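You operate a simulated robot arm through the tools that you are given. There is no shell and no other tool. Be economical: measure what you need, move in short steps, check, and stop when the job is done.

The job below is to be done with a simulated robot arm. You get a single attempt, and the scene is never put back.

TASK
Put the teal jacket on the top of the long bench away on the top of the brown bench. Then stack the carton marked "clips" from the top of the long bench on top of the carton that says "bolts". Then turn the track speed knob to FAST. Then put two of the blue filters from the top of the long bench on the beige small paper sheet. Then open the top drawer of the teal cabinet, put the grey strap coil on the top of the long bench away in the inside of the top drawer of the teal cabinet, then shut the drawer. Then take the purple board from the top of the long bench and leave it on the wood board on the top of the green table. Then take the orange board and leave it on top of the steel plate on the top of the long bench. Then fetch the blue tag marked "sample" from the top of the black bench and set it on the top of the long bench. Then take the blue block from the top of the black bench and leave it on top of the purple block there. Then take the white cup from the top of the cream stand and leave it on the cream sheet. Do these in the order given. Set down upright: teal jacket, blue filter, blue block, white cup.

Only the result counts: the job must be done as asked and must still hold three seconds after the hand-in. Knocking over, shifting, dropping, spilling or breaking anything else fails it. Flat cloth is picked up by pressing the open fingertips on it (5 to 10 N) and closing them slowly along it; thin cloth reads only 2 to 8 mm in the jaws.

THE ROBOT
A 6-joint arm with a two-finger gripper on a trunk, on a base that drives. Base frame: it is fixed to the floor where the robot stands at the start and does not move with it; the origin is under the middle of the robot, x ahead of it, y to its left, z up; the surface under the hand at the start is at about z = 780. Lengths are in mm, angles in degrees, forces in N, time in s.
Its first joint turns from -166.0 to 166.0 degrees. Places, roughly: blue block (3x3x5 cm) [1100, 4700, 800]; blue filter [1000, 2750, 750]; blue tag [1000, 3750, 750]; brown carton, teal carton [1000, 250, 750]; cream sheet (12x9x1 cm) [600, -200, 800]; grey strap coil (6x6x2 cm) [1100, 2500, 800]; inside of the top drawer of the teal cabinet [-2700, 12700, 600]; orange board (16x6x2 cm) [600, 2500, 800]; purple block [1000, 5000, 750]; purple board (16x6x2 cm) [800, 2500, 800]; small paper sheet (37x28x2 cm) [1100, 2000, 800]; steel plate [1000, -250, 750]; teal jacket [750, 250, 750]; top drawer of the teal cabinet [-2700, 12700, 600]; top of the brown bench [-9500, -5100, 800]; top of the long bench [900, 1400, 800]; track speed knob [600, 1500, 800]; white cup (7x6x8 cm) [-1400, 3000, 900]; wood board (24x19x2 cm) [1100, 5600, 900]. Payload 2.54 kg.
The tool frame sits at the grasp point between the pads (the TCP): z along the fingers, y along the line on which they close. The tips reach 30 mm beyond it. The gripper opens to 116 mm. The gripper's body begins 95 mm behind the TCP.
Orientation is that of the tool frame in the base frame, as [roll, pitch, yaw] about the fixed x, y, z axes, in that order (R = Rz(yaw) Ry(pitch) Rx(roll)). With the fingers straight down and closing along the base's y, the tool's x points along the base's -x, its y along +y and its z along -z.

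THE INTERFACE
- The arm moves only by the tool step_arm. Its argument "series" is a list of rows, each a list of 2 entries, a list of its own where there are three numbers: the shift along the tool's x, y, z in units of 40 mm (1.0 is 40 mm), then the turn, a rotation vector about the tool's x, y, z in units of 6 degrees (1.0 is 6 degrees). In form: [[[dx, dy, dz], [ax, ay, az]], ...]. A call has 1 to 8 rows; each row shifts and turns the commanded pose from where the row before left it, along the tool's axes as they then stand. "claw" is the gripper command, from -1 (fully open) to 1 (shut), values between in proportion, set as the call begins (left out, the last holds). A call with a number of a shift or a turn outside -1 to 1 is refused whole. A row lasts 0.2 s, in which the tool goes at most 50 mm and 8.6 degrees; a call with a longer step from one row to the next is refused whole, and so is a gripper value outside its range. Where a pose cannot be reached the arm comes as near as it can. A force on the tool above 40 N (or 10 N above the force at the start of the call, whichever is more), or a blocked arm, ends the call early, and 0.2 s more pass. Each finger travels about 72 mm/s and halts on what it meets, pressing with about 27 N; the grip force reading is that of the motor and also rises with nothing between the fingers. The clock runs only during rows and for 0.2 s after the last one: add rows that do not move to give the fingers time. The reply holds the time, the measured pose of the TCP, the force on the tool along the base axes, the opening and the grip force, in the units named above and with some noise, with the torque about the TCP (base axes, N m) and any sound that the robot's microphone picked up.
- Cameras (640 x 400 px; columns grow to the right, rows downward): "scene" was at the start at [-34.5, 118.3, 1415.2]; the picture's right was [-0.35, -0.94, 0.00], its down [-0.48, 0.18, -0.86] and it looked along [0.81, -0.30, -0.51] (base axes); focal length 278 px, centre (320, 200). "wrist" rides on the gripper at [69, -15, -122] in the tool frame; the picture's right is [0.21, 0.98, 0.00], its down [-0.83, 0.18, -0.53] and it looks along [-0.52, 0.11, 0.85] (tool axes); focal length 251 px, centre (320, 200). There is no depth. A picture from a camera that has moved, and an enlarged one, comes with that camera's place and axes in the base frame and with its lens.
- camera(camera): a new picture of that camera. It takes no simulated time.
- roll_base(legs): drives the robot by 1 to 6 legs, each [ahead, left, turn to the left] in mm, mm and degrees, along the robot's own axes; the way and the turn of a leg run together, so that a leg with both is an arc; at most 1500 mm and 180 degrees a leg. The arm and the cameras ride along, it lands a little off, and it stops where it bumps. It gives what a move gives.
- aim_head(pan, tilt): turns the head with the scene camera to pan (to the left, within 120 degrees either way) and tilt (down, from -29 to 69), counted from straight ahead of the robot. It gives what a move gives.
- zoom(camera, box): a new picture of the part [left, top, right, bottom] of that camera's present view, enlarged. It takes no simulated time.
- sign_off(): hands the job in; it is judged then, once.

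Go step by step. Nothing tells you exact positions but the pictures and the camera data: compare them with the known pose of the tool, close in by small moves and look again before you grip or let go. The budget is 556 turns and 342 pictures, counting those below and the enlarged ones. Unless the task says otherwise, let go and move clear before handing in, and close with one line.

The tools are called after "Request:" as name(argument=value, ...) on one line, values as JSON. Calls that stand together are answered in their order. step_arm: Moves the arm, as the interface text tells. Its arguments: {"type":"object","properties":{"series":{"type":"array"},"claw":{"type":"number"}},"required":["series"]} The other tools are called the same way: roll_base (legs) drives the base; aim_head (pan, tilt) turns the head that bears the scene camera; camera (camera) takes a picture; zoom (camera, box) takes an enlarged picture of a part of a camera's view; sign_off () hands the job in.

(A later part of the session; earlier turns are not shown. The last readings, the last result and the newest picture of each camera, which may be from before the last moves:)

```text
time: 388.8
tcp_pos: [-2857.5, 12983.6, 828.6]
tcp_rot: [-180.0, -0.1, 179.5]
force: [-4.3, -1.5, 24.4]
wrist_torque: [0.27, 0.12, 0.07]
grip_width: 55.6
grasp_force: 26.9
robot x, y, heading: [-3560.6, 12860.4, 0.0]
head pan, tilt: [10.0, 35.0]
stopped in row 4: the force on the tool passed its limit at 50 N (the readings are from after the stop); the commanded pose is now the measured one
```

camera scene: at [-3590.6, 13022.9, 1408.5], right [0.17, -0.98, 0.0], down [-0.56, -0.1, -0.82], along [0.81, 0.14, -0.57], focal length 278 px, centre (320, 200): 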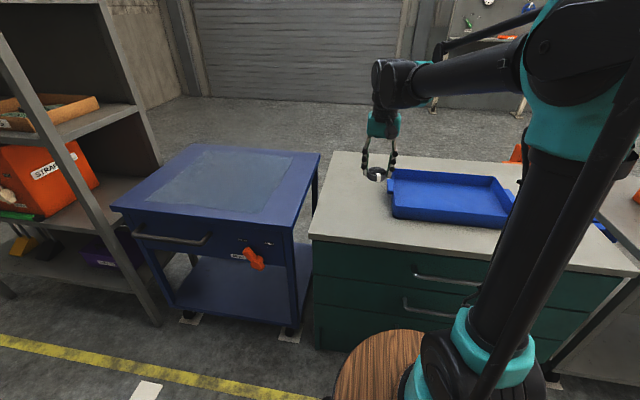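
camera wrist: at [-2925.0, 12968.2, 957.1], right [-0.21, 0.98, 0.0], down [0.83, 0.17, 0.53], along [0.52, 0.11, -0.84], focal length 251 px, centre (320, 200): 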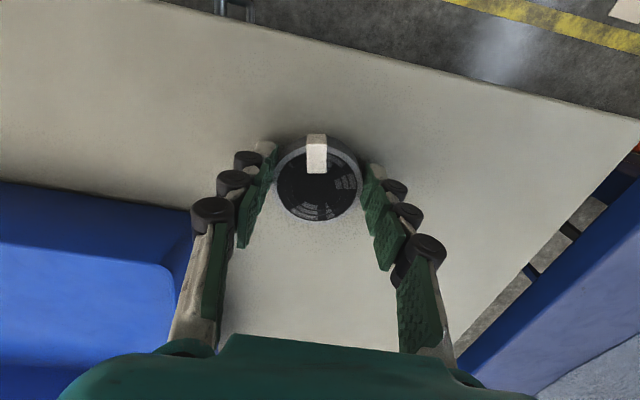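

The cabinet top is at z ≈ 796; coil is resting. Releasing.

Request:
step_arm(series=[[[0, 0, -0.04], [0, 0, 0]], [[0, 0, 0], [0, 0, 0]], [[0, 0, 0], [0, 0, 0]], [[0, 0, 0], [0, 0, 0]]], claw=-0.35)

Request:
step_arm(series=[[[0, 0, -0.5], [0, 0, 0]], [[0, 0, -0.9], [0, 0, 0]], [[0, 0, -0.9], [0, 0, 0]], [[0, 0, -0.9], [0, 0, 0]], [[0, 0, -0.9], [0, 0, 0]]])

Request:
camera(camera="wrist")

```text
time: 389.8
tcp_pos: [-2857.3, 12983.1, 830.0]
tcp_rot: [-180.0, 0.0, 179.5]
force: [-0.2, -0.5, 0.1]
wrist_torque: [0.02, -0.02, -0.02]
grip_width: 78.3
grasp_force: 0.2
robot x, y, heading: [-3554.7, 12858.1, -0.3]
head pan, tilt: [10.0, 35.0]
```

```text
time: 391.0
tcp_pos: [-2856.5, 12982.5, 993.9]
tcp_rot: [-180.0, 0.0, 179.4]
force: [0.1, 0.5, 0.1]
wrist_torque: [0.0, 0.01, 0.02]
grip_width: 78.4
grasp_force: 0.1
robot x, y, heading: [-3554.6, 12858.8, 0.1]
head pan, tilt: [10.0, 35.0]
```

```text
246 pictures are left
camera wrist: at [-2924.0, 12969.4, 1116.2], right [-0.21, 0.98, 0.0], down [0.83, 0.17, 0.53], along [0.52, 0.11, -0.85], focal length 251 px, centre (320, 200)
```

wrist: 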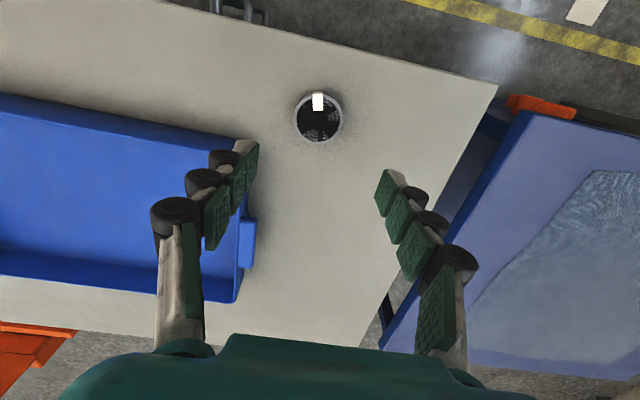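

Coil is resting on the top. Now I'll back off, and turn the gripper to point forward with fingers closing vertically for the drawer handle.

Request:
roll_base(legs=[[-300, -160, 0]])

Request:
step_arm(series=[[[-0.2, -0.8, 0.3], [0, -1, 0]], [[-0.2, -0.8, 0.3], [0, -1, 0]], [[-0.2, -0.8, 0.3], [0, -1, 0]], [[-0.2, -0.7, 0.3], [0, -1, 0]], [[0, 0, 0], [0, -1, 0]], [[0, 0, 0], [0, -1, 0]], [[0, 0, 0], [0, -1, 0]]])

Request:
step_arm(series=[[[0, 0, 0], [0, -1, 0]], [[0, 0, 0], [0, -1, 0]], [[0, 0, 0], [0, -1, 0]], [[0, 0, 0], [0, -1, 0]], [[0, 0, 0], [0, -1, 0]], [[0, 0, 0], [0, -1, 0]], [[0, 0, 0], [0, -1, 0]], [[0, 0, 0], [0, -1, 0]]])

```text
time: 393.2
tcp_pos: [-3151.7, 12816.5, 992.7]
tcp_rot: [-180.0, 0.1, 179.1]
force: [-1.2, -1.0, -0.1]
wrist_torque: [0.01, -0.02, -0.03]
grip_width: 78.1
grasp_force: 0.1
robot x, y, heading: [-3856.4, 12691.6, -0.2]
head pan, tilt: [10.0, 35.0]
```

```text
time: 394.8
tcp_pos: [-3113.9, 12690.3, 950.1]
tcp_rot: [-179.9, 42.1, 179.1]
force: [1.5, 0.2, -0.3]
wrist_torque: [-0.02, 0.02, 0.0]
grip_width: 78.3
grasp_force: 0.1
robot x, y, heading: [-3856.2, 12694.7, -0.7]
head pan, tilt: [10.0, 35.0]
```

```text
time: 396.6
tcp_pos: [-3108.1, 12691.8, 984.9]
tcp_rot: [-174.9, 89.1, -175.9]
force: [0.6, -0.7, 0.1]
wrist_torque: [0.03, 0.05, -0.01]
grip_width: 78.3
grasp_force: 0.0
out of reach, approached as far as the arm can: row 7, 8
robot x, y, heading: [-3858.7, 12692.3, -0.4]
head pan, tilt: [10.0, 35.0]
```

Fully horizontal is at the arm's limit here; I'll use a 30° downward slope instead, then roll the fingers vertical.

Request:
step_arm(series=[[[0, 0, 0], [0, 1, 0]], [[0, 0, 0], [0, 1, 0]], [[0, 0, 0], [0, 1, 0]], [[0, 0, 0], [0, 1, 0]], [[0, 0, 0], [0, 1, 0]], [[0, 0, 0], [0, 0, 1]], [[0, 0, 0], [0, 0, 1]], [[0, 0, 0], [0, 0, 1]]])

Request:
step_arm(series=[[[0, 0, 0], [0, 0, 1]], [[0, 0, 0], [0, 0, 1]], [[0, 0, 0], [0, 0, 1]], [[0, 0, 0], [0, 0, 1]], [[0, 0, 0], [0, 0, 1]], [[0, 0, 0], [0, 0, 1]], [[0, 0, 0], [0, 0, 1]], [[0, 0, 0], [0, 0, 1]]])

Request:
step_arm(series=[[[0, 0, 0], [0, 0, 1]], [[0, 0, 0], [0, 0, 1]], [[0, 0, 0], [0, 0, 1]], [[0, 0, 0], [0, 0, 1]]])

Request:
camera(camera="wrist")

Request:
camera(camera="scene")

```text
time: 398.4
tcp_pos: [-3107.6, 12692.3, 983.7]
tcp_rot: [151.8, 55.5, 146.0]
force: [0.3, -0.3, -0.6]
wrist_torque: [-0.05, -0.02, 0.01]
grip_width: 78.3
grasp_force: 0.0
robot x, y, heading: [-3855.3, 12698.8, -0.6]
head pan, tilt: [10.0, 35.0]
```

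```text
time: 400.2
tcp_pos: [-3108.0, 12692.1, 984.2]
tcp_rot: [122.3, 20.6, 101.6]
force: [-0.3, 0.1, 1.0]
wrist_torque: [-0.02, 0.0, -0.02]
grip_width: 78.1
grasp_force: 0.0
robot x, y, heading: [-3856.4, 12696.0, -0.3]
head pan, tilt: [10.0, 35.0]
```

```text
time: 401.2
tcp_pos: [-3107.3, 12691.6, 982.9]
tcp_rot: [120.1, -0.1, 89.0]
force: [0.7, 0.0, 0.0]
wrist_torque: [0.03, 0.01, 0.02]
grip_width: 78.4
grasp_force: 0.0
robot x, y, heading: [-3856.5, 12696.0, -0.5]
head pan, tilt: [10.0, 35.0]
```

```text
245 pictures are left
camera wrist: at [-3218.7, 12762.9, 1032.5], right [0.49, 0.21, 0.85], down [-0.39, -0.82, 0.42], along [0.78, -0.53, -0.32], focal length 251 px, centre (320, 200)
```

wrist: 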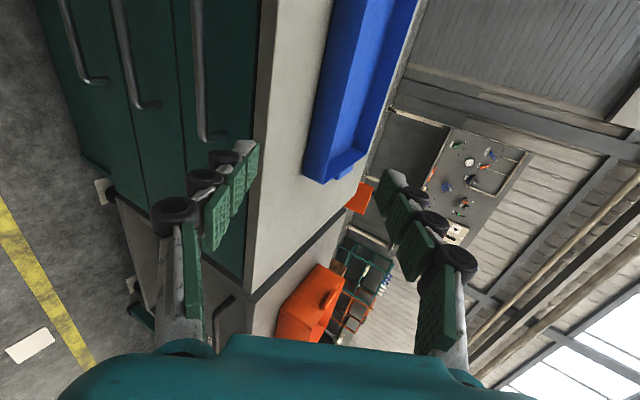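

```text
244 pictures are left
camera scene: at [-3886.3, 12860.4, 1408.5], right [0.17, -0.99, 0.0], down [-0.57, -0.1, -0.82], along [0.81, 0.14, -0.57], focal length 278 px, centre (320, 200)
```

scene: 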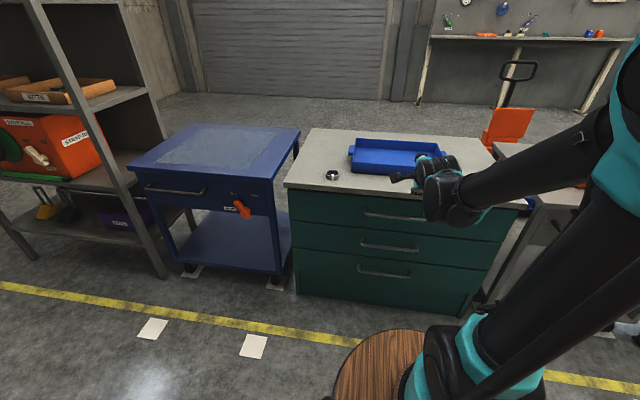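

Request:
zoom(camera="scene", box=[280, 170, 480, 300])

Request:
zoom(camera="wrist", box=[100, 0, 340, 200])

```text
3.08 times, centred on (380, 235) of scene
camera zoom: at [-3886.3, 12860.4, 1408.5], right [0.17, -0.99, 0.0], down [-0.57, -0.1, -0.82], along [0.81, 0.14, -0.57], focal length 856 px, centre (135, 92)
```

zoom: 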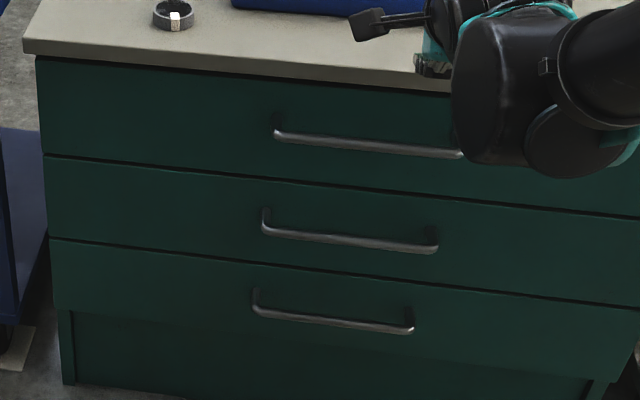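

```text
2.00 times, centred on (220, 100) of wrist
camera zoom: at [-3218.7, 12762.9, 1032.5], right [0.49, 0.21, 0.85], down [-0.39, -0.82, 0.42], along [0.78, -0.53, -0.32], focal length 503 px, centre (520, 400)
```

zoom: 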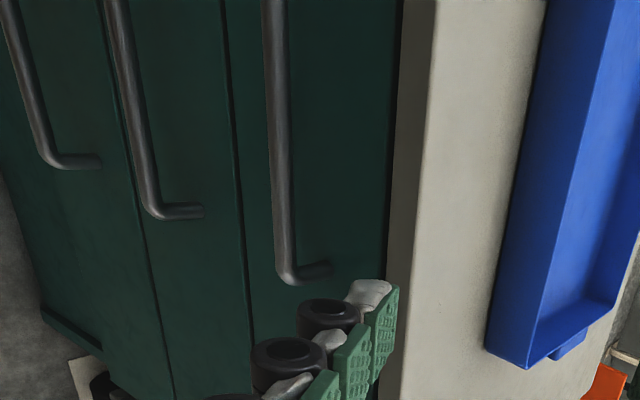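

The top handle is at about x -2967, z 716, y 12593–12830. Moving to a standoff point in front of it.

Request:
step_arm(series=[[[0.05, -0.67, 0.68], [0, 0, 0]], [[0.05, -0.67, 0.68], [0, 0, 0]], [[0.05, -0.67, 0.68], [0, 0, 0]], [[0.05, -0.67, 0.68], [0, 0, 0]], [[0.05, -0.67, 0.68], [0, 0, 0]], [[0.05, -0.67, 0.68], [0, 0, 0]], [[0, 0, 0], [0, 0, 0]]], claw=-0.4)

Request:
camera(camera="wrist")

Request:
camera(camera="scene")

```text
time: 402.8
tcp_pos: [-3019.4, 12706.9, 815.4]
tcp_rot: [120.2, 0.0, 89.2]
force: [0.4, 0.1, 0.9]
wrist_torque: [0.03, -0.03, 0.01]
grip_width: 81.0
grasp_force: 0.1
out of reach, approached as far as the arm can: row 5, 6
robot x, y, heading: [-3848.9, 12694.2, -0.5]
head pan, tilt: [10.0, 35.0]
```

```text
241 pictures are left
camera wrist: at [-3129.4, 12778.0, 863.3], right [0.49, 0.21, 0.84], down [-0.38, -0.82, 0.43], along [0.78, -0.53, -0.32], focal length 251 px, centre (320, 200)
```

wrist: 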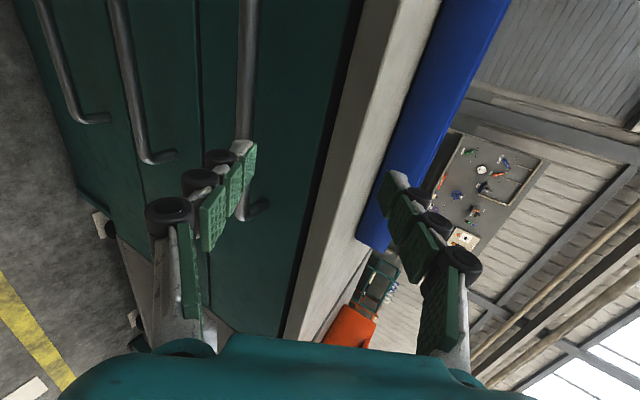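

```text
240 pictures are left
camera scene: at [-3886.3, 12860.4, 1408.5], right [0.17, -0.99, 0.0], down [-0.57, -0.1, -0.82], along [0.81, 0.14, -0.57], focal length 278 px, centre (320, 200)
```

scene: 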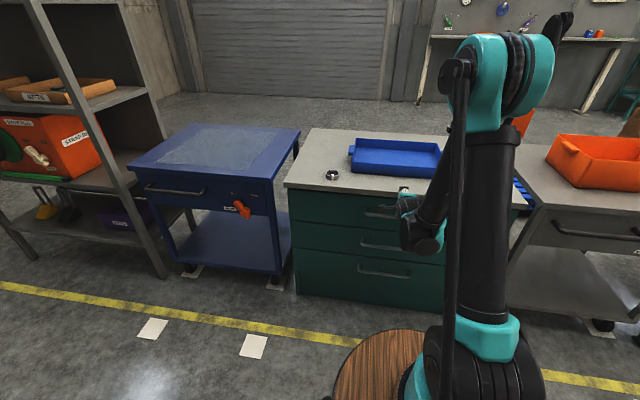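

The arm is at its folded limit here, so I'll back the base 220 mm to let the forearm flatten, then extend.

Request:
roll_base(legs=[[-220, 0, 0.4]])

Request:
step_arm(series=[[[0, 0.3, 0.8], [0, 0, 0]], [[0, 0.3, 0.8], [0, 0, 0]], [[0, 0.25, 0.8], [0, 0, 0]], [[0, 0.2, 0.8], [0, 0, 0]], [[0, 0.2, 0.8], [0, 0, 0]], [[0, 0, 0.8], [0, 0, 0]], [[0, 0, 0], [0, 0, 0]]])

Request:
camera(camera="wrist")

Request:
zoom(camera="scene", box=[270, 120, 470, 270])

```text
time: 404.5
tcp_pos: [-3240.0, 12712.7, 815.1]
tcp_rot: [120.0, 0.1, 89.4]
force: [-0.1, 0.4, -0.6]
wrist_torque: [-0.01, -0.01, 0.03]
grip_width: 80.9
grasp_force: 0.0
robot x, y, heading: [-4074.9, 12693.8, 0.0]
head pan, tilt: [10.0, 35.0]
```

```text
time: 406.1
tcp_pos: [-3050.6, 12711.2, 762.8]
tcp_rot: [120.1, 0.1, 89.3]
force: [0.4, -0.2, 0.3]
wrist_torque: [0.0, 0.02, -0.01]
grip_width: 81.2
grasp_force: 0.1
robot x, y, heading: [-4078.8, 12697.2, -0.3]
head pan, tilt: [10.0, 35.0]
```

```text
239 pictures are left
camera wrist: at [-3161.4, 12781.2, 811.2], right [0.49, 0.21, 0.84], down [-0.38, -0.82, 0.43], along [0.78, -0.53, -0.32], focal length 251 px, centre (320, 200)
```

wrist: 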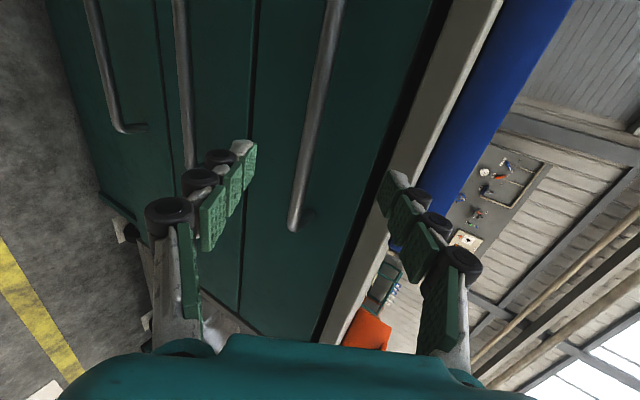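

```text
2.67 times, centred on (370, 195) of scene
camera zoom: at [-4108.2, 12861.0, 1408.5], right [0.17, -0.98, 0.0], down [-0.56, -0.1, -0.82], along [0.81, 0.14, -0.57], focal length 742 px, centre (187, 213)
```

zoom: 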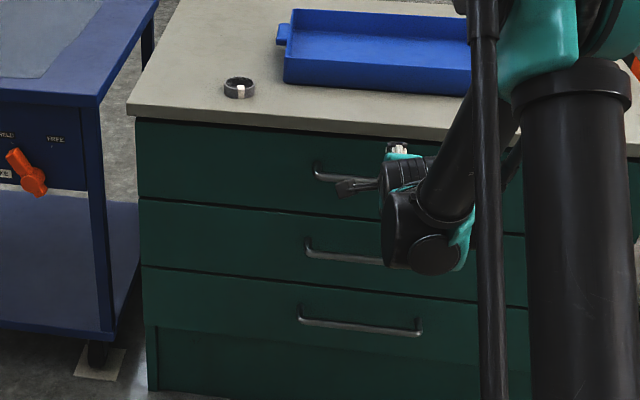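

The bar is between the fingers, about 7 mm low. Correcting and advancing.

Request:
step_arm(series=[[[0, -0.18, 0.5], [0, 0, 0]], [[0, 0, 0.6], [0, 0, 0]], [[0, 0, 0.6], [0, 0, 0]], [[0, 0, 0.4], [0, 0, 0]], [[0, 0, 0], [0, 0, 0]]])

Request:
camera(camera="wrist")

```text
time: 407.3
tcp_pos: [-2979.8, 12710.5, 713.1]
tcp_rot: [120.1, 0.1, 89.4]
force: [0.3, 0.3, 0.4]
wrist_torque: [-0.01, 0.01, -0.07]
grip_width: 81.1
grasp_force: 0.0
robot x, y, heading: [-4075.3, 12697.0, -0.2]
head pan, tilt: [10.0, 35.0]
```

```text
237 pictures are left
camera wrist: at [-3090.0, 12780.5, 762.0], right [0.49, 0.21, 0.84], down [-0.38, -0.82, 0.43], along [0.78, -0.53, -0.32], focal length 251 px, centre (320, 200)
```

wrist: 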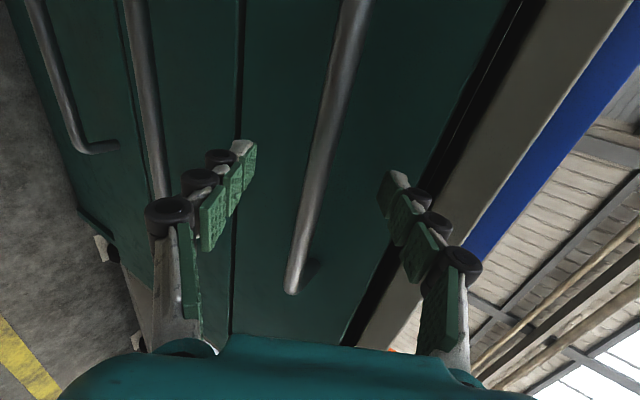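

Bar is between the pads. Closing.

Request:
step_arm(series=[[[0, 0, 0], [0, 0, 0]], [[0, 0, 0], [0, 0, 0]], [[0, 0, 0], [0, 0, 0]], [[0, 0, 0], [0, 0, 0]], [[0, 0, 0], [0, 0, 0]]], claw=1)

Request:
camera(camera="wrist")

```text
time: 408.5
tcp_pos: [-2979.7, 12710.1, 712.4]
tcp_rot: [120.2, 0.1, 89.4]
force: [-13.1, -0.4, -16.0]
wrist_torque: [-0.37, 0.54, 0.15]
grip_width: 15.4
grasp_force: 41.1
robot x, y, heading: [-4078.0, 12695.1, 0.0]
head pan, tilt: [10.0, 35.0]
```

```text
236 pictures are left
camera wrist: at [-3090.4, 12780.5, 761.4], right [0.49, 0.21, 0.84], down [-0.38, -0.82, 0.43], along [0.78, -0.53, -0.33], focal length 251 px, centre (320, 200)
```

wrist: 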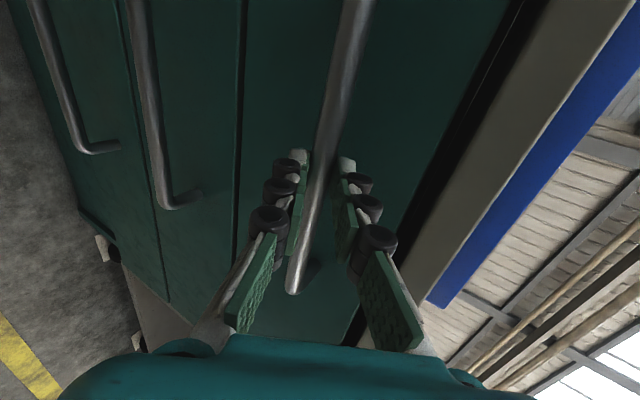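

Gripped. Easing the preload then pulling the drawer by backing the base.

Request:
step_arm(series=[[[0, -0.04, 0], [0, 0, 0]], [[0, 0, 0], [0, 0, 0]]])

Request:
roll_base(legs=[[-120, 0, 0]])

Request:
camera(camera="scene")

```text
time: 409.1
tcp_pos: [-2980.5, 12710.2, 712.6]
tcp_rot: [119.9, 0.1, 89.5]
force: [2.7, 0.7, -0.1]
wrist_torque: [-0.27, -0.1, 0.27]
grip_width: 15.3
grasp_force: 40.6
robot x, y, heading: [-4071.4, 12692.7, 0.2]
head pan, tilt: [10.0, 35.0]
```

```text
time: 410.4
tcp_pos: [-3100.3, 12709.6, 712.0]
tcp_rot: [120.1, 0.1, 89.4]
force: [1.6, -9.3, 7.9]
wrist_torque: [-0.5, -0.22, -0.22]
grip_width: 15.6
grasp_force: 41.4
robot x, y, heading: [-4191.3, 12698.9, 0.2]
head pan, tilt: [10.0, 35.0]
```

```text
235 pictures are left
camera scene: at [-4228.6, 12860.7, 1408.5], right [0.17, -0.98, 0.0], down [-0.56, -0.1, -0.82], along [0.81, 0.14, -0.57], focal length 278 px, centre (320, 200)
```

scene: 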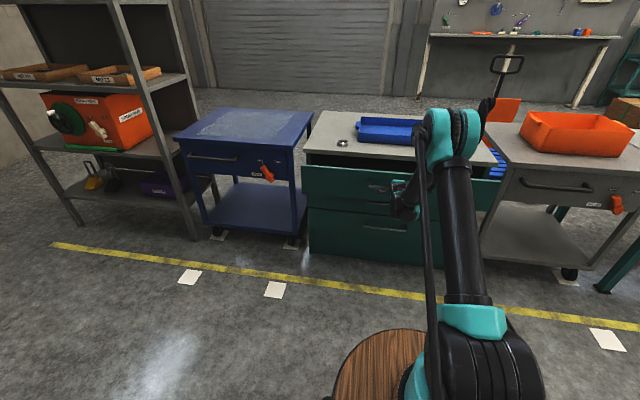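

The drawer is opening. Pulling further.

Request:
roll_base(legs=[[-130, 0, 0]])

Request:
zoom(camera="scene", box=[270, 80, 530, 280])

```text
time: 411.6
tcp_pos: [-3231.2, 12710.0, 711.1]
tcp_rot: [120.1, 0.0, 89.3]
force: [1.4, -17.2, 6.2]
wrist_torque: [-0.67, -0.19, -0.46]
grip_width: 15.4
grasp_force: 41.7
robot x, y, heading: [-4325.8, 12690.0, 0.3]
head pan, tilt: [10.0, 35.0]
```

```text
2.00 times, centred on (400, 180) of scene
camera zoom: at [-4361.2, 12860.3, 1408.5], right [0.17, -0.98, 0.0], down [-0.56, -0.1, -0.82], along [0.81, 0.14, -0.57], focal length 557 px, centre (160, 240)
```

zoom: 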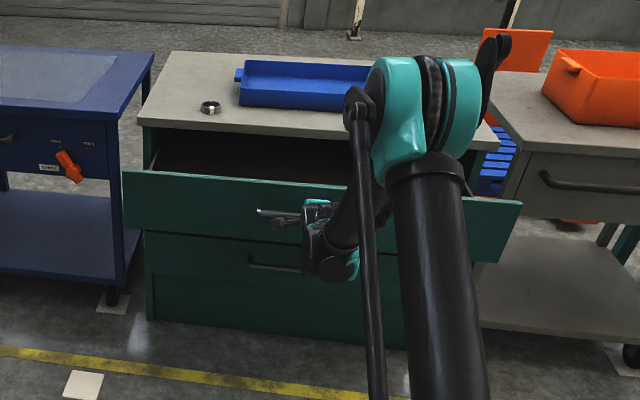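

Request:
roll_base(legs=[[-60, 0, 0]])

Request:
step_arm(series=[[[0, 0, 0], [0, 0, 0]], [[0, 0, 0], [0, 0, 0]], [[0, 0, 0], [0, 0, 0]]], claw=-0.2)

Request:
step_arm(series=[[[0, 0, -0.7], [0, 0, 0]], [[0, 0, -0.9], [0, 0, 0]], [[0, 0, -0.9], [0, 0, 0]], [[0, 0, -0.9], [0, 0, 0]], [[0, 0, -0.9], [0, 0, 0]]])

```text
time: 412.6
tcp_pos: [-3293.3, 12709.4, 712.4]
tcp_rot: [120.1, 0.2, 89.4]
force: [2.5, -4.4, 3.5]
wrist_torque: [-0.4, -0.08, -0.08]
grip_width: 14.9
grasp_force: 40.8
robot x, y, heading: [-4390.6, 12696.7, -0.0]
head pan, tilt: [10.0, 35.0]
```

```text
time: 413.4
tcp_pos: [-3291.5, 12710.4, 712.5]
tcp_rot: [120.1, 0.1, 89.4]
force: [1.1, 0.3, 0.8]
wrist_torque: [-0.01, -0.02, -0.02]
grip_width: 69.5
grasp_force: 0.0
robot x, y, heading: [-4385.3, 12696.4, 0.3]
head pan, tilt: [10.0, 35.0]
```

```text
time: 414.6
tcp_pos: [-3440.4, 12710.4, 797.3]
tcp_rot: [120.0, 0.1, 89.3]
force: [1.0, -0.3, -1.0]
wrist_torque: [-0.02, -0.02, -0.02]
grip_width: 69.6
grasp_force: 0.0
robot x, y, heading: [-4390.8, 12694.2, -0.3]
head pan, tilt: [10.0, 35.0]
```

Drawer is open by ~310 mm. Raising and turning the tool back to pointing down.

Request:
step_arm(series=[[[0, 0.85, -0.5], [0, 0, 0]], [[0, 0.85, -0.5], [0, 0, 0]], [[0, 0.85, -0.5], [0, 0, 0]], [[0, 0.85, -0.5], [0, 0, 0]], [[0, 0.85, -0.5], [0, 0, 0]], [[0, 0, 0], [0, 0, -1]], [[0, 0, 0], [0, 0, -1]], [[0, 0, 0], [0, 0, -1]]])

Request:
step_arm(series=[[[0, 0, 0], [0, 0, -1]], [[0, 0, 0], [0, 0, -1]], [[0, 0, 0], [0, 0, -1]], [[0, 0, 0], [0, 0, -1]], [[0, 0, 0], [0, 0, -1]], [[0, 0, 0], [0, 0, -1]], [[0, 0, 0], [0, 0, -1]], [[0, 0, 0], [0, 0, -1]]])

Request:
step_arm(series=[[[0, 0, 0], [0, 0, -1]], [[0, 0, 0], [0, 0, -1]], [[0, 0, 0], [0, 0, -1]], [[0, 0, 0], [0, 0, -1]], [[0, 0, 0], [0, 1, 0]], [[0, 0, 0], [0, 1, 0]], [[0, 0, 0], [0, 1, 0]], [[0, 0, 0], [0, 1, 0]]])

Request:
step_arm(series=[[[0, 0, 0], [0, 1, 0]], [[0, 0, 0], [0, 1, 0]], [[0, 0, 0], [0, 1, 0]], [[0, 0, 0], [0, 1, 0]], [[0, 0, 0], [0, 1, 0]], [[0, 0, 0], [0, 1, 0]]])

```text
time: 416.4
tcp_pos: [-3442.2, 12712.5, 997.0]
tcp_rot: [121.3, 15.8, 98.7]
force: [-0.4, -0.5, 0.4]
wrist_torque: [-0.01, -0.04, 0.02]
grip_width: 69.8
grasp_force: 0.1
robot x, y, heading: [-4387.9, 12692.5, 0.3]
head pan, tilt: [10.0, 35.0]
```

```text
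time: 418.2
tcp_pos: [-3443.6, 12712.3, 996.5]
tcp_rot: [145.3, 52.4, 138.2]
force: [0.8, -0.2, 0.8]
wrist_torque: [0.01, 0.04, 0.02]
grip_width: 69.8
grasp_force: 0.1
robot x, y, heading: [-4387.1, 12695.4, -0.1]
head pan, tilt: [10.0, 35.0]
```

```text
time: 420.0
tcp_pos: [-3443.1, 12713.0, 995.8]
tcp_rot: [-179.8, 35.8, 179.5]
force: [-0.1, -0.5, 0.2]
wrist_torque: [-0.02, -0.02, 0.03]
grip_width: 69.6
grasp_force: 0.0
robot x, y, heading: [-4389.0, 12694.6, 0.1]
head pan, tilt: [10.0, 35.0]
```

```text
time: 421.4
tcp_pos: [-3442.7, 12711.5, 996.4]
tcp_rot: [-179.8, -0.2, 179.4]
force: [-1.1, -0.4, -0.1]
wrist_torque: [-0.02, -0.02, -0.01]
grip_width: 69.5
grasp_force: 0.1
robot x, y, heading: [-4385.8, 12692.6, 0.3]
head pan, tilt: [10.0, 35.0]
```

Request:
roll_base(legs=[[585, 270, 0]])

Request:
camera(camera="wrist")

Request:
camera(camera="scene")

```text
time: 425.0
tcp_pos: [-2849.4, 12972.7, 996.2]
tcp_rot: [-179.8, 0.0, 178.7]
force: [-0.4, -0.3, -0.4]
wrist_torque: [-0.01, -0.02, 0.0]
grip_width: 69.6
grasp_force: 0.1
robot x, y, heading: [-3796.9, 12966.9, -0.7]
head pan, tilt: [10.0, 35.0]
```

```text
233 pictures are left
camera wrist: at [-2917.6, 12959.5, 1118.4], right [-0.19, 0.98, 0.0], down [0.83, 0.17, 0.53], along [0.52, 0.1, -0.85], focal length 251 px, centre (320, 200)
```

wrist: 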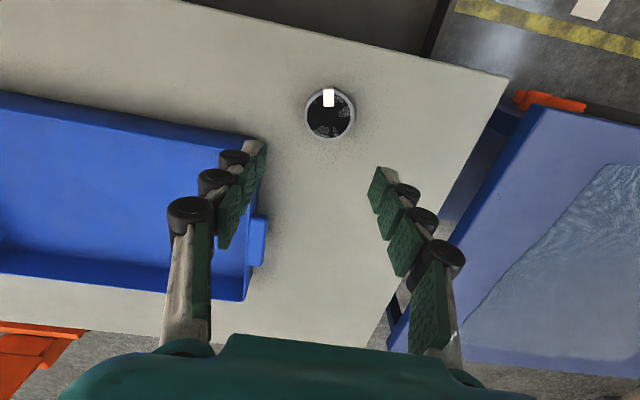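

```text
232 pictures are left
camera scene: at [-3826.8, 13132.2, 1408.5], right [0.16, -0.99, 0.0], down [-0.57, -0.09, -0.82], along [0.81, 0.13, -0.57], focal length 278 px, centre (320, 200)
```

scene: 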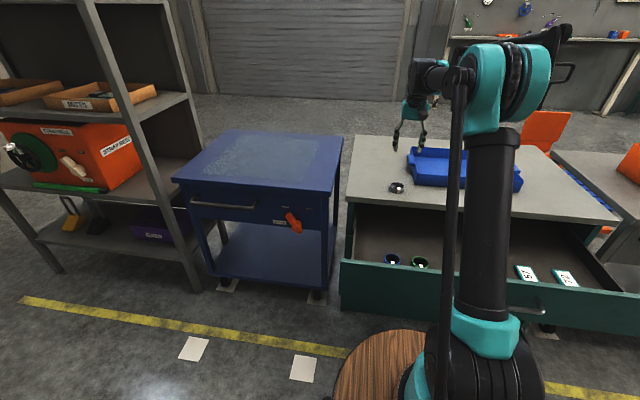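

Coil located at (-2853, 12984). The drawer contains coloured coils and tags; its middle is free. Picking the coil up again.

Request:
step_arm(series=[[[0.08, 0.27, 0.6], [0, 0, 0]], [[0, 0, 0.9], [0, 0, 0]], [[0, 0, 0.9], [0, 0, 0]], [[0, 0, 0.9], [0, 0, 0]], [[0, 0, 0.5], [0, 0, 0]], [[0, 0, 0.2], [0, 0, 0]], [[0, 0, 0], [0, 0, 0]]], claw=-0.6)

Request:
camera(camera="wrist")

```text
time: 426.6
tcp_pos: [-2853.3, 12983.5, 836.7]
tcp_rot: [-179.8, -0.1, 178.7]
force: [0.6, -0.3, 0.1]
wrist_torque: [-0.02, 0.02, 0.03]
grip_width: 92.7
grasp_force: 0.0
robot x, y, heading: [-3796.2, 12966.1, -0.7]
head pan, tilt: [10.0, 35.0]
```

```text
231 pictures are left
camera wrist: at [-2921.2, 12970.4, 958.9], right [-0.19, 0.98, 0.0], down [0.83, 0.17, 0.53], along [0.52, 0.1, -0.85], focal length 251 px, centre (320, 200)
```

wrist: 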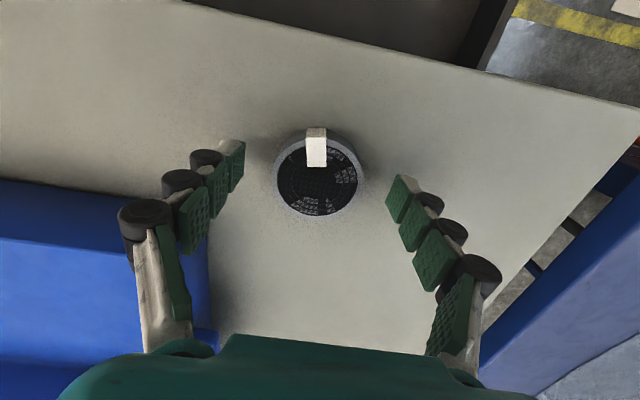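

Request:
step_arm(series=[[[0, 0, 0.1], [0, 0, 0]], [[0, 0, 0], [0, 0, 0]], [[0, 0, 0], [0, 0, 0]], [[0, 0, 0], [0, 0, 0]], [[0, 0, 0], [0, 0, 0]]], claw=1)

Request:
step_arm(series=[[[0, 0, -0.4], [0, 0, 0]], [[0, 0, -0.9], [0, 0, 0]], [[0, 0, -0.9], [0, 0, 0]], [[0, 0, -0.9], [0, 0, 0]], [[0.5, 0, -0.7], [0, 0, 0]], [[0.9, 0, -0.3], [0, 0, 0]], [[0.9, -0.3, 0], [0, 0, 0]], [[0.9, -0.3, 0], [0, 0, 0]]])

Request:
camera(camera="wrist")

```text
time: 427.8
tcp_pos: [-2853.4, 12983.8, 833.0]
tcp_rot: [-179.8, -0.1, 178.8]
force: [-0.3, -0.3, -0.8]
wrist_torque: [-0.03, 0.01, 0.0]
grip_width: 55.5
grasp_force: 27.0
robot x, y, heading: [-3796.9, 12968.9, -0.6]
head pan, tilt: [10.0, 35.0]
```

```text
time: 429.6
tcp_pos: [-2980.5, 12962.1, 995.7]
tcp_rot: [-179.8, -0.1, 178.9]
force: [0.5, -0.8, -0.8]
wrist_torque: [0.0, 0.0, -0.03]
grip_width: 55.4
grasp_force: 27.0
robot x, y, heading: [-3797.8, 12967.3, -0.7]
head pan, tilt: [10.0, 35.0]
```

```text
230 pictures are left
camera wrist: at [-3049.8, 12949.5, 1118.0], right [-0.19, 0.98, 0.0], down [0.83, 0.17, 0.53], along [0.52, 0.1, -0.85], focal length 251 px, centre (320, 200)
```

wrist: 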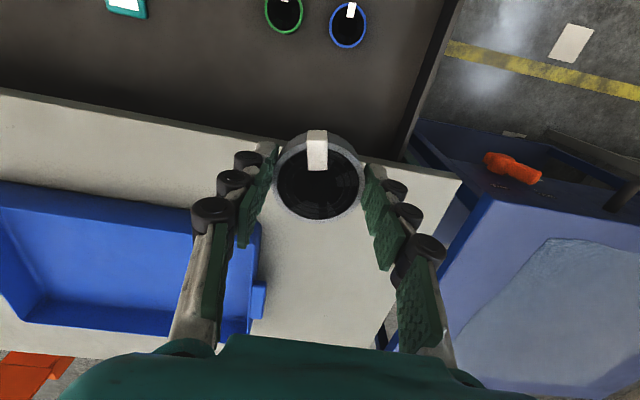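

Held. Moving over the middle of the drawer.

Request:
roll_base(legs=[[0, -190, 0]])

Request:
step_arm(series=[[[0.8, 0, 0], [0, 0, 0]], [[0.8, 0, 0], [0, 0, 0]], [[0.8, 0, 0], [0, 0, 0]], [[0, 0, 0], [0, 0, 0]]])

Request:
camera(camera="wrist")

Request:
camera(camera="scene")

```text
time: 431.2
tcp_pos: [-2984.5, 12772.8, 995.1]
tcp_rot: [-179.8, -0.2, 178.6]
force: [-0.2, 0.8, 0.1]
wrist_torque: [0.0, -0.02, -0.02]
grip_width: 55.5
grasp_force: 26.7
robot x, y, heading: [-3797.0, 12777.9, -0.8]
head pan, tilt: [10.0, 35.0]
```

```text
time: 432.2
tcp_pos: [-3080.2, 12773.7, 996.6]
tcp_rot: [-179.7, 0.0, 178.6]
force: [-0.1, -0.1, -1.3]
wrist_torque: [0.03, 0.0, 0.0]
grip_width: 55.6
grasp_force: 27.1
robot x, y, heading: [-3801.4, 12778.7, -0.6]
head pan, tilt: [10.0, 35.0]
```

```text
229 pictures are left
camera wrist: at [-3148.2, 12760.5, 1118.2], right [-0.19, 0.98, 0.0], down [0.83, 0.16, 0.53], along [0.52, 0.1, -0.85], focal length 251 px, centre (320, 200)
```

wrist: 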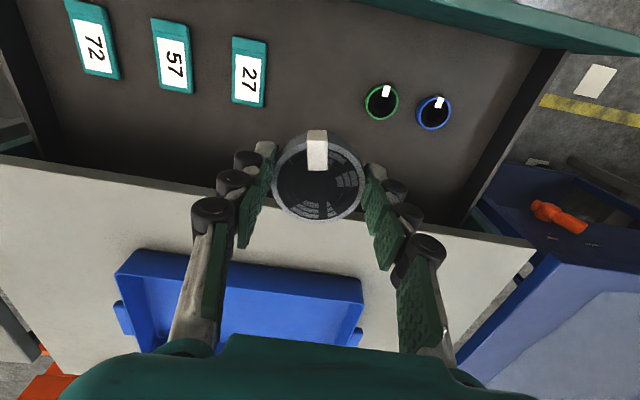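

```text
228 pictures are left
camera scene: at [-3828.4, 12943.6, 1408.5], right [0.16, -0.99, 0.0], down [-0.57, -0.09, -0.82], along [0.81, 0.13, -0.57], focal length 278 px, centre (320, 200)
```

scene: 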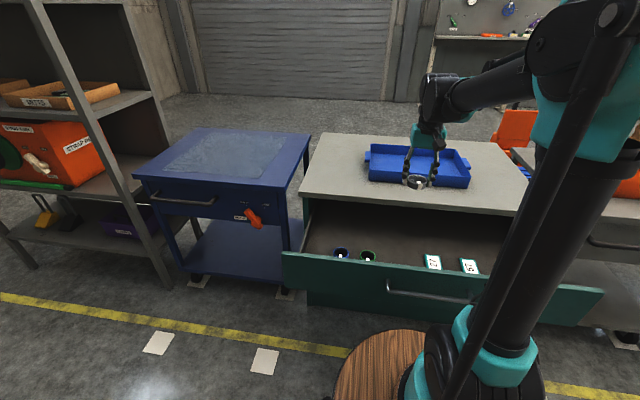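

The landing spot between tag 27 and the green coil is free. Lowering in.

Request:
step_arm(series=[[[0, 0, 0.95], [0, 0, 0]], [[0, 0, 0.95], [0, 0, 0]], [[0, 0, 0.95], [0, 0, 0]], [[0, 0, 0.95], [0, 0, 0]], [[0, 0, 0.95], [0, 0, 0]], [[0, 0, 0.9], [0, 0, 0]], [[0, 0, 0.7], [0, 0, 0]]])

Request:
camera(camera="wrist")

Request:
zoom(camera="scene", box=[280, 120, 520, 320])

```text
time: 433.8
tcp_pos: [-3079.8, 12772.7, 742.2]
tcp_rot: [-179.8, -0.2, 178.7]
force: [-0.1, 0.4, -0.6]
wrist_torque: [-0.01, -0.02, 0.01]
grip_width: 55.6
grasp_force: 27.5
robot x, y, heading: [-3797.0, 12775.8, -0.5]
head pan, tilt: [10.0, 35.0]
```

```text
227 pictures are left
camera wrist: at [-3148.5, 12759.7, 865.4], right [-0.19, 0.98, 0.0], down [0.83, 0.16, 0.53], along [0.52, 0.1, -0.85], focal length 251 px, centre (320, 200)
```

wrist: 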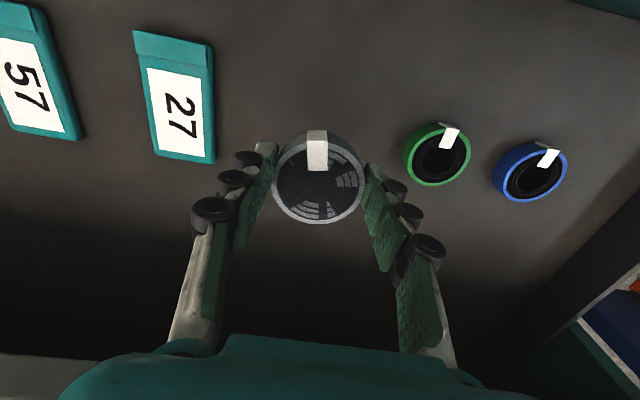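

```text
2.00 times, centred on (400, 220) of scene
camera zoom: at [-3828.6, 12943.6, 1408.5], right [0.16, -0.99, 0.0], down [-0.57, -0.09, -0.82], along [0.81, 0.13, -0.57], focal length 557 px, centre (160, 160)
```

zoom: 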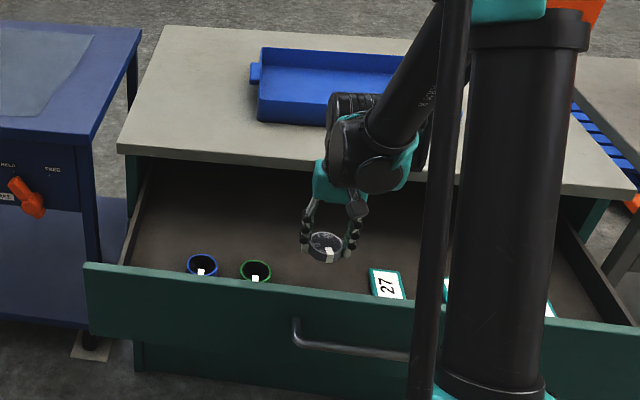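

Request:
step_arm(series=[[[0, 0, 0.5], [0, 0, 0]], [[0, 0, 0.4], [0, 0, 0]], [[0, 0, 0.2], [0, 0, 0]], [[0, 0, 0.1], [0, 0, 0]], [[0, 0, 0.1], [0, 0, 0]], [[0, 0, 0.1], [0, 0, 0]], [[0, 0, 0.1], [0, 0, 0]]])

Request:
camera(camera="wrist")

```text
time: 435.4
tcp_pos: [-3080.0, 12774.4, 681.7]
tcp_rot: [-179.8, 0.0, 178.6]
force: [0.2, 0.1, -0.2]
wrist_torque: [0.04, 0.02, 0.0]
grip_width: 55.4
grasp_force: 26.6
robot x, y, heading: [-3800.2, 12775.1, -0.8]
head pan, tilt: [10.0, 35.0]
```

```text
225 pictures are left
camera wrist: at [-3147.9, 12760.9, 804.3], right [-0.19, 0.98, 0.0], down [0.83, 0.16, 0.53], along [0.52, 0.1, -0.85], focal length 251 px, centre (320, 200)
```

wrist: 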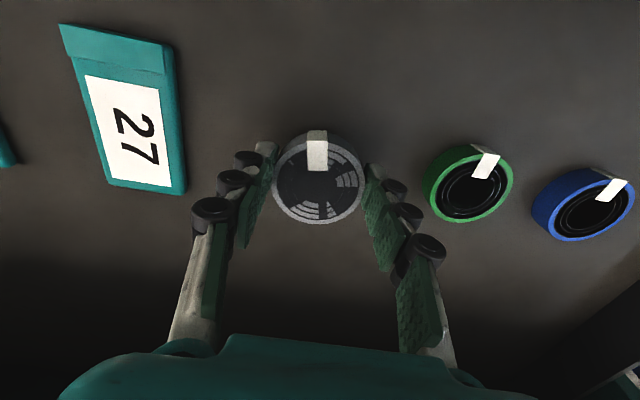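

Request:
step_arm(series=[[[0, 0, 0.1], [0, 0, 0]], [[0, 0, 0.1], [0, 0, 0]], [[0, 0, 0.06], [0, 0, 0]], [[0, 0, 0.06], [0, 0, 0]], [[0, 0, 0.06], [0, 0, 0]], [[0, 0, 0.06], [0, 0, 0]], [[0, 0, 0.06], [0, 0, 0]]])

```text
time: 437.0
tcp_pos: [-3078.9, 12774.0, 662.3]
tcp_rot: [-179.7, -0.1, 178.6]
force: [-0.4, -1.0, -0.5]
wrist_torque: [0.03, 0.03, -0.02]
grip_width: 55.1
grasp_force: 26.8
robot x, y, heading: [-3799.7, 12775.2, -0.9]
head pan, tilt: [10.0, 35.0]
```

Request:
step_arm(series=[[[0, 0, 0.06], [0, 0, 0]], [[0, 0, 0.06], [0, 0, 0]], [[0, 0, 0.06], [0, 0, 0]], [[0, 0, 0.06], [0, 0, 0]], [[0, 0, 0.06], [0, 0, 0]]])

Request:
camera(camera="wrist")

```text
time: 438.0
tcp_pos: [-3080.7, 12773.9, 653.9]
tcp_rot: [-179.9, 0.1, 178.6]
force: [-2.3, 2.1, 28.8]
wrist_torque: [0.48, 0.0, -0.02]
grip_width: 55.6
grasp_force: 27.3
robot x, y, heading: [-3802.8, 12777.2, -0.6]
head pan, tilt: [10.0, 35.0]
stopped in row 5: the force on the tool passed its limit at 50 N (the readings are from after the stop); the commanded pose is now the measured one
```

```text
224 pictures are left
camera wrist: at [-3149.0, 12760.7, 776.1], right [-0.19, 0.98, 0.0], down [0.83, 0.16, 0.53], along [0.52, 0.1, -0.85], focal length 251 px, centre (320, 200)
```

wrist: 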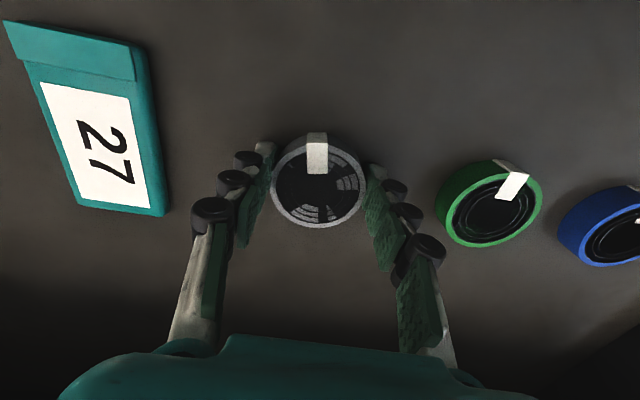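

Contact with the drawer floor. Releasing and lifting out.

Request:
step_arm(series=[[[0, 0, -0.03], [0, 0, 0]], [[0, 0, 0], [0, 0, 0]], [[0, 0, 0], [0, 0, 0]], [[0, 0, 0], [0, 0, 0]]], claw=-0.25)

Request:
step_arm(series=[[[0, 0, -0.5], [0, 0, 0]], [[0, 0, -0.9], [0, 0, 0]], [[0, 0, -0.95], [0, 0, 0]], [[0, 0, -0.95], [0, 0, 0]], [[0, 0, -0.95], [0, 0, 0]], [[0, 0, -0.95], [0, 0, 0]], [[0, 0, -0.95], [0, 0, 0]], [[0, 0, -0.95], [0, 0, 0]]])

Request:
camera(camera="wrist")

```text
time: 439.0
tcp_pos: [-3080.4, 12774.5, 654.0]
tcp_rot: [-179.9, -0.1, 178.6]
force: [0.3, 0.6, 0.0]
wrist_torque: [0.01, -0.01, -0.01]
grip_width: 72.6
grasp_force: 0.1
robot x, y, heading: [-3798.0, 12776.5, -0.6]
head pan, tilt: [10.0, 35.0]
```

```text
time: 440.8
tcp_pos: [-3078.0, 12775.9, 936.2]
tcp_rot: [-179.9, -0.1, 178.7]
force: [0.5, 0.0, -0.4]
wrist_torque: [-0.03, 0.03, -0.02]
grip_width: 72.6
grasp_force: 0.1
robot x, y, heading: [-3795.8, 12779.4, -0.7]
head pan, tilt: [10.0, 35.0]
```

```text
223 pictures are left
camera wrist: at [-3146.8, 12762.4, 1058.7], right [-0.19, 0.98, 0.0], down [0.83, 0.16, 0.53], along [0.52, 0.1, -0.85], focal length 251 px, centre (320, 200)
```

wrist: 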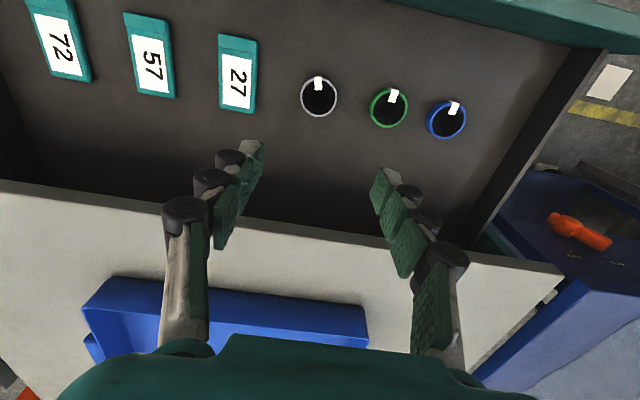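

The grey coil is in the drawer. Now I'll close the fingers, move in front of the handle and push the drawer shut.

Request:
roll_base(legs=[[-200, -60, 0.7]])

Request:
step_arm(series=[[[0.9, 0, 0], [0, 0, 0]], [[0.9, 0, 0], [0, 0, 0]], [[0, 0, 0.9], [0, 0, 0]], [[0, 0, 0.9], [0, 0, 0]], [[0, 0, 0.9], [0, 0, 0]], [[0, 0, 0.9], [0, 0, 0]], [[0, 0, 0.9], [0, 0, 0]], [[0, 0, 0.8], [0, 0, 0]]], claw=1)

Request:
camera(camera="wrist")

Request:
zoom(camera="scene", box=[280, 120, 520, 320])

```text
time: 442.5
tcp_pos: [-3278.1, 12725.2, 935.5]
tcp_rot: [-179.9, -0.2, 179.2]
force: [0.0, -0.4, 0.4]
wrist_torque: [-0.02, 0.02, 0.02]
grip_width: 72.6
grasp_force: 0.0
robot x, y, heading: [-3998.9, 12716.9, -0.1]
head pan, tilt: [10.0, 35.0]
```

```text
time: 444.3
tcp_pos: [-3349.6, 12727.0, 725.4]
tcp_rot: [-179.8, 0.0, 179.4]
force: [0.7, -0.2, -0.1]
wrist_torque: [0.0, -0.03, 0.0]
grip_width: 0.0
grasp_force: 26.5
robot x, y, heading: [-3998.4, 12720.1, 0.2]
head pan, tilt: [10.0, 35.0]
```

```text
222 pictures are left
camera wrist: at [-3417.1, 12712.2, 847.8], right [-0.2, 0.98, 0.0], down [0.83, 0.17, 0.53], along [0.52, 0.11, -0.85], focal length 251 px, centre (320, 200)
```

wrist: 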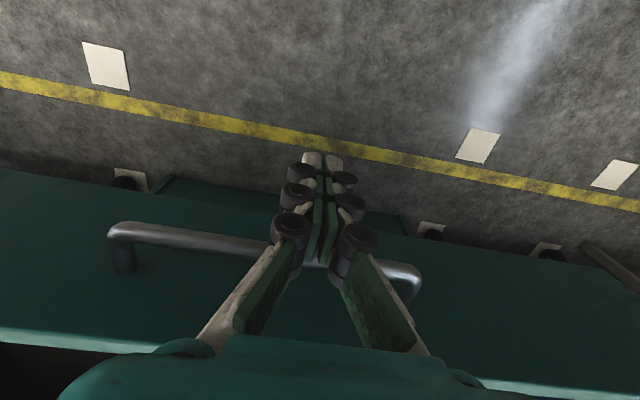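

```text
2.00 times, centred on (400, 220) of scene
camera zoom: at [-4029.7, 12884.5, 1408.5], right [0.17, -0.98, 0.0], down [-0.56, -0.1, -0.82], along [0.81, 0.14, -0.57], focal length 557 px, centre (160, 160)
```

zoom: 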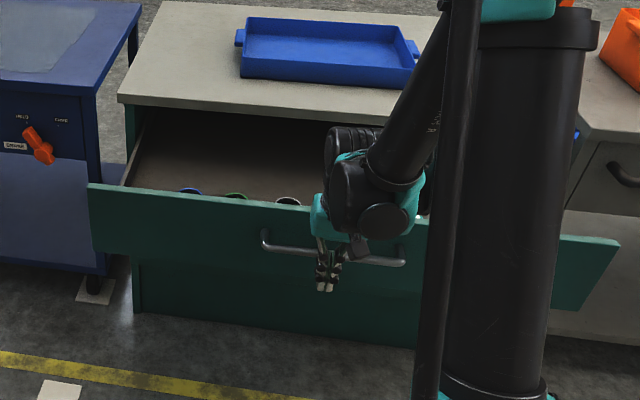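

Fingers are in front of the handle. Pushing by driving ahead.

Request:
roll_base(legs=[[180, 0, 0]])

Request:
roll_base(legs=[[150, 0, 0]])

Request:
camera(camera="scene")

```text
time: 445.8
tcp_pos: [-3168.1, 12723.7, 726.1]
tcp_rot: [-179.9, -0.1, 179.0]
force: [0.3, -1.4, 0.5]
wrist_torque: [0.01, 0.0, 0.0]
grip_width: 0.3
grasp_force: 28.7
robot x, y, heading: [-3814.8, 12718.4, -0.1]
head pan, tilt: [10.0, 35.0]
```

```text
time: 447.1
tcp_pos: [-3019.8, 12722.7, 725.8]
tcp_rot: [-180.0, 0.1, 179.0]
force: [0.4, -0.2, -1.0]
wrist_torque: [0.02, 0.0, 0.03]
grip_width: 0.3
grasp_force: 28.6
robot x, y, heading: [-3669.6, 12720.0, -0.4]
head pan, tilt: [10.0, 35.0]
```

```text
220 pictures are left
camera scene: at [-3699.1, 12883.7, 1408.5], right [0.17, -0.99, 0.0], down [-0.57, -0.1, -0.82], along [0.81, 0.14, -0.57], focal length 278 px, centre (320, 200)
```

scene: 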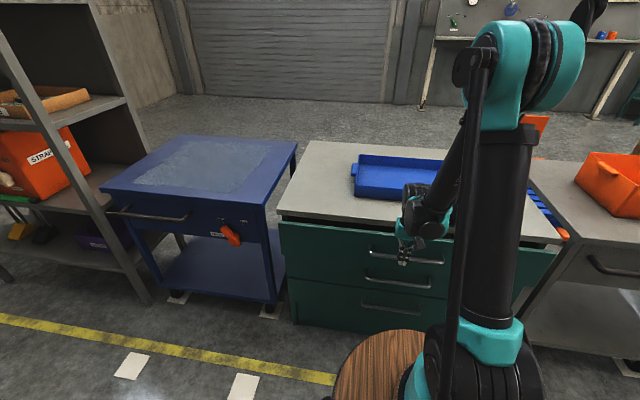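

Nearly shut. Finishing with small arm steps.

Request:
step_arm(series=[[[-0.25, 0, 0], [0, 0, 0]], [[-0.25, 0, 0], [0, 0, 0]], [[-0.25, 0, 0], [0, 0, 0]], [[-0.2, 0, 0], [0, 0, 0]], [[-0.15, 0, 0], [0, 0, 0]], [[-0.1, 0, 0], [0, 0, 0]]])

Request:
zoom(camera="scene", box=[260, 140, 480, 320])

```text
time: 448.6
tcp_pos: [-2976.7, 12721.1, 724.6]
tcp_rot: [-179.9, -0.5, 179.1]
force: [-3.6, 0.4, 0.0]
wrist_torque: [0.03, 0.1, 0.04]
grip_width: 0.0
grasp_force: 28.8
robot x, y, heading: [-3666.5, 12714.9, -0.3]
head pan, tilt: [10.0, 35.0]
stopped in row 6: the force on the tool passed its limit at 46 N (the readings are from after the stop); the commanded pose is now the measured one
```

```text
2.22 times, centred on (370, 230) of scene
camera zoom: at [-3699.6, 12883.7, 1408.5], right [0.17, -0.99, 0.0], down [-0.57, -0.1, -0.82], along [0.81, 0.14, -0.57], focal length 618 px, centre (209, 133)
```

zoom: 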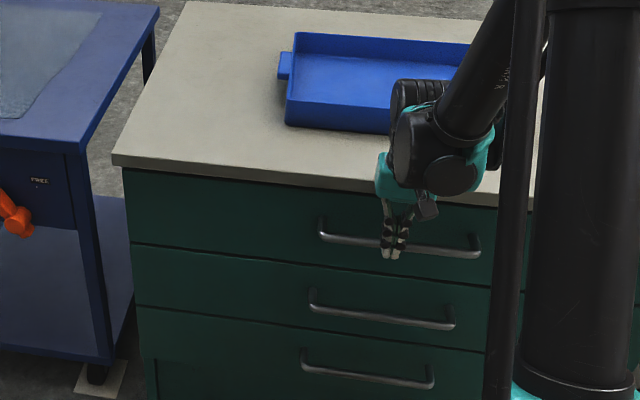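

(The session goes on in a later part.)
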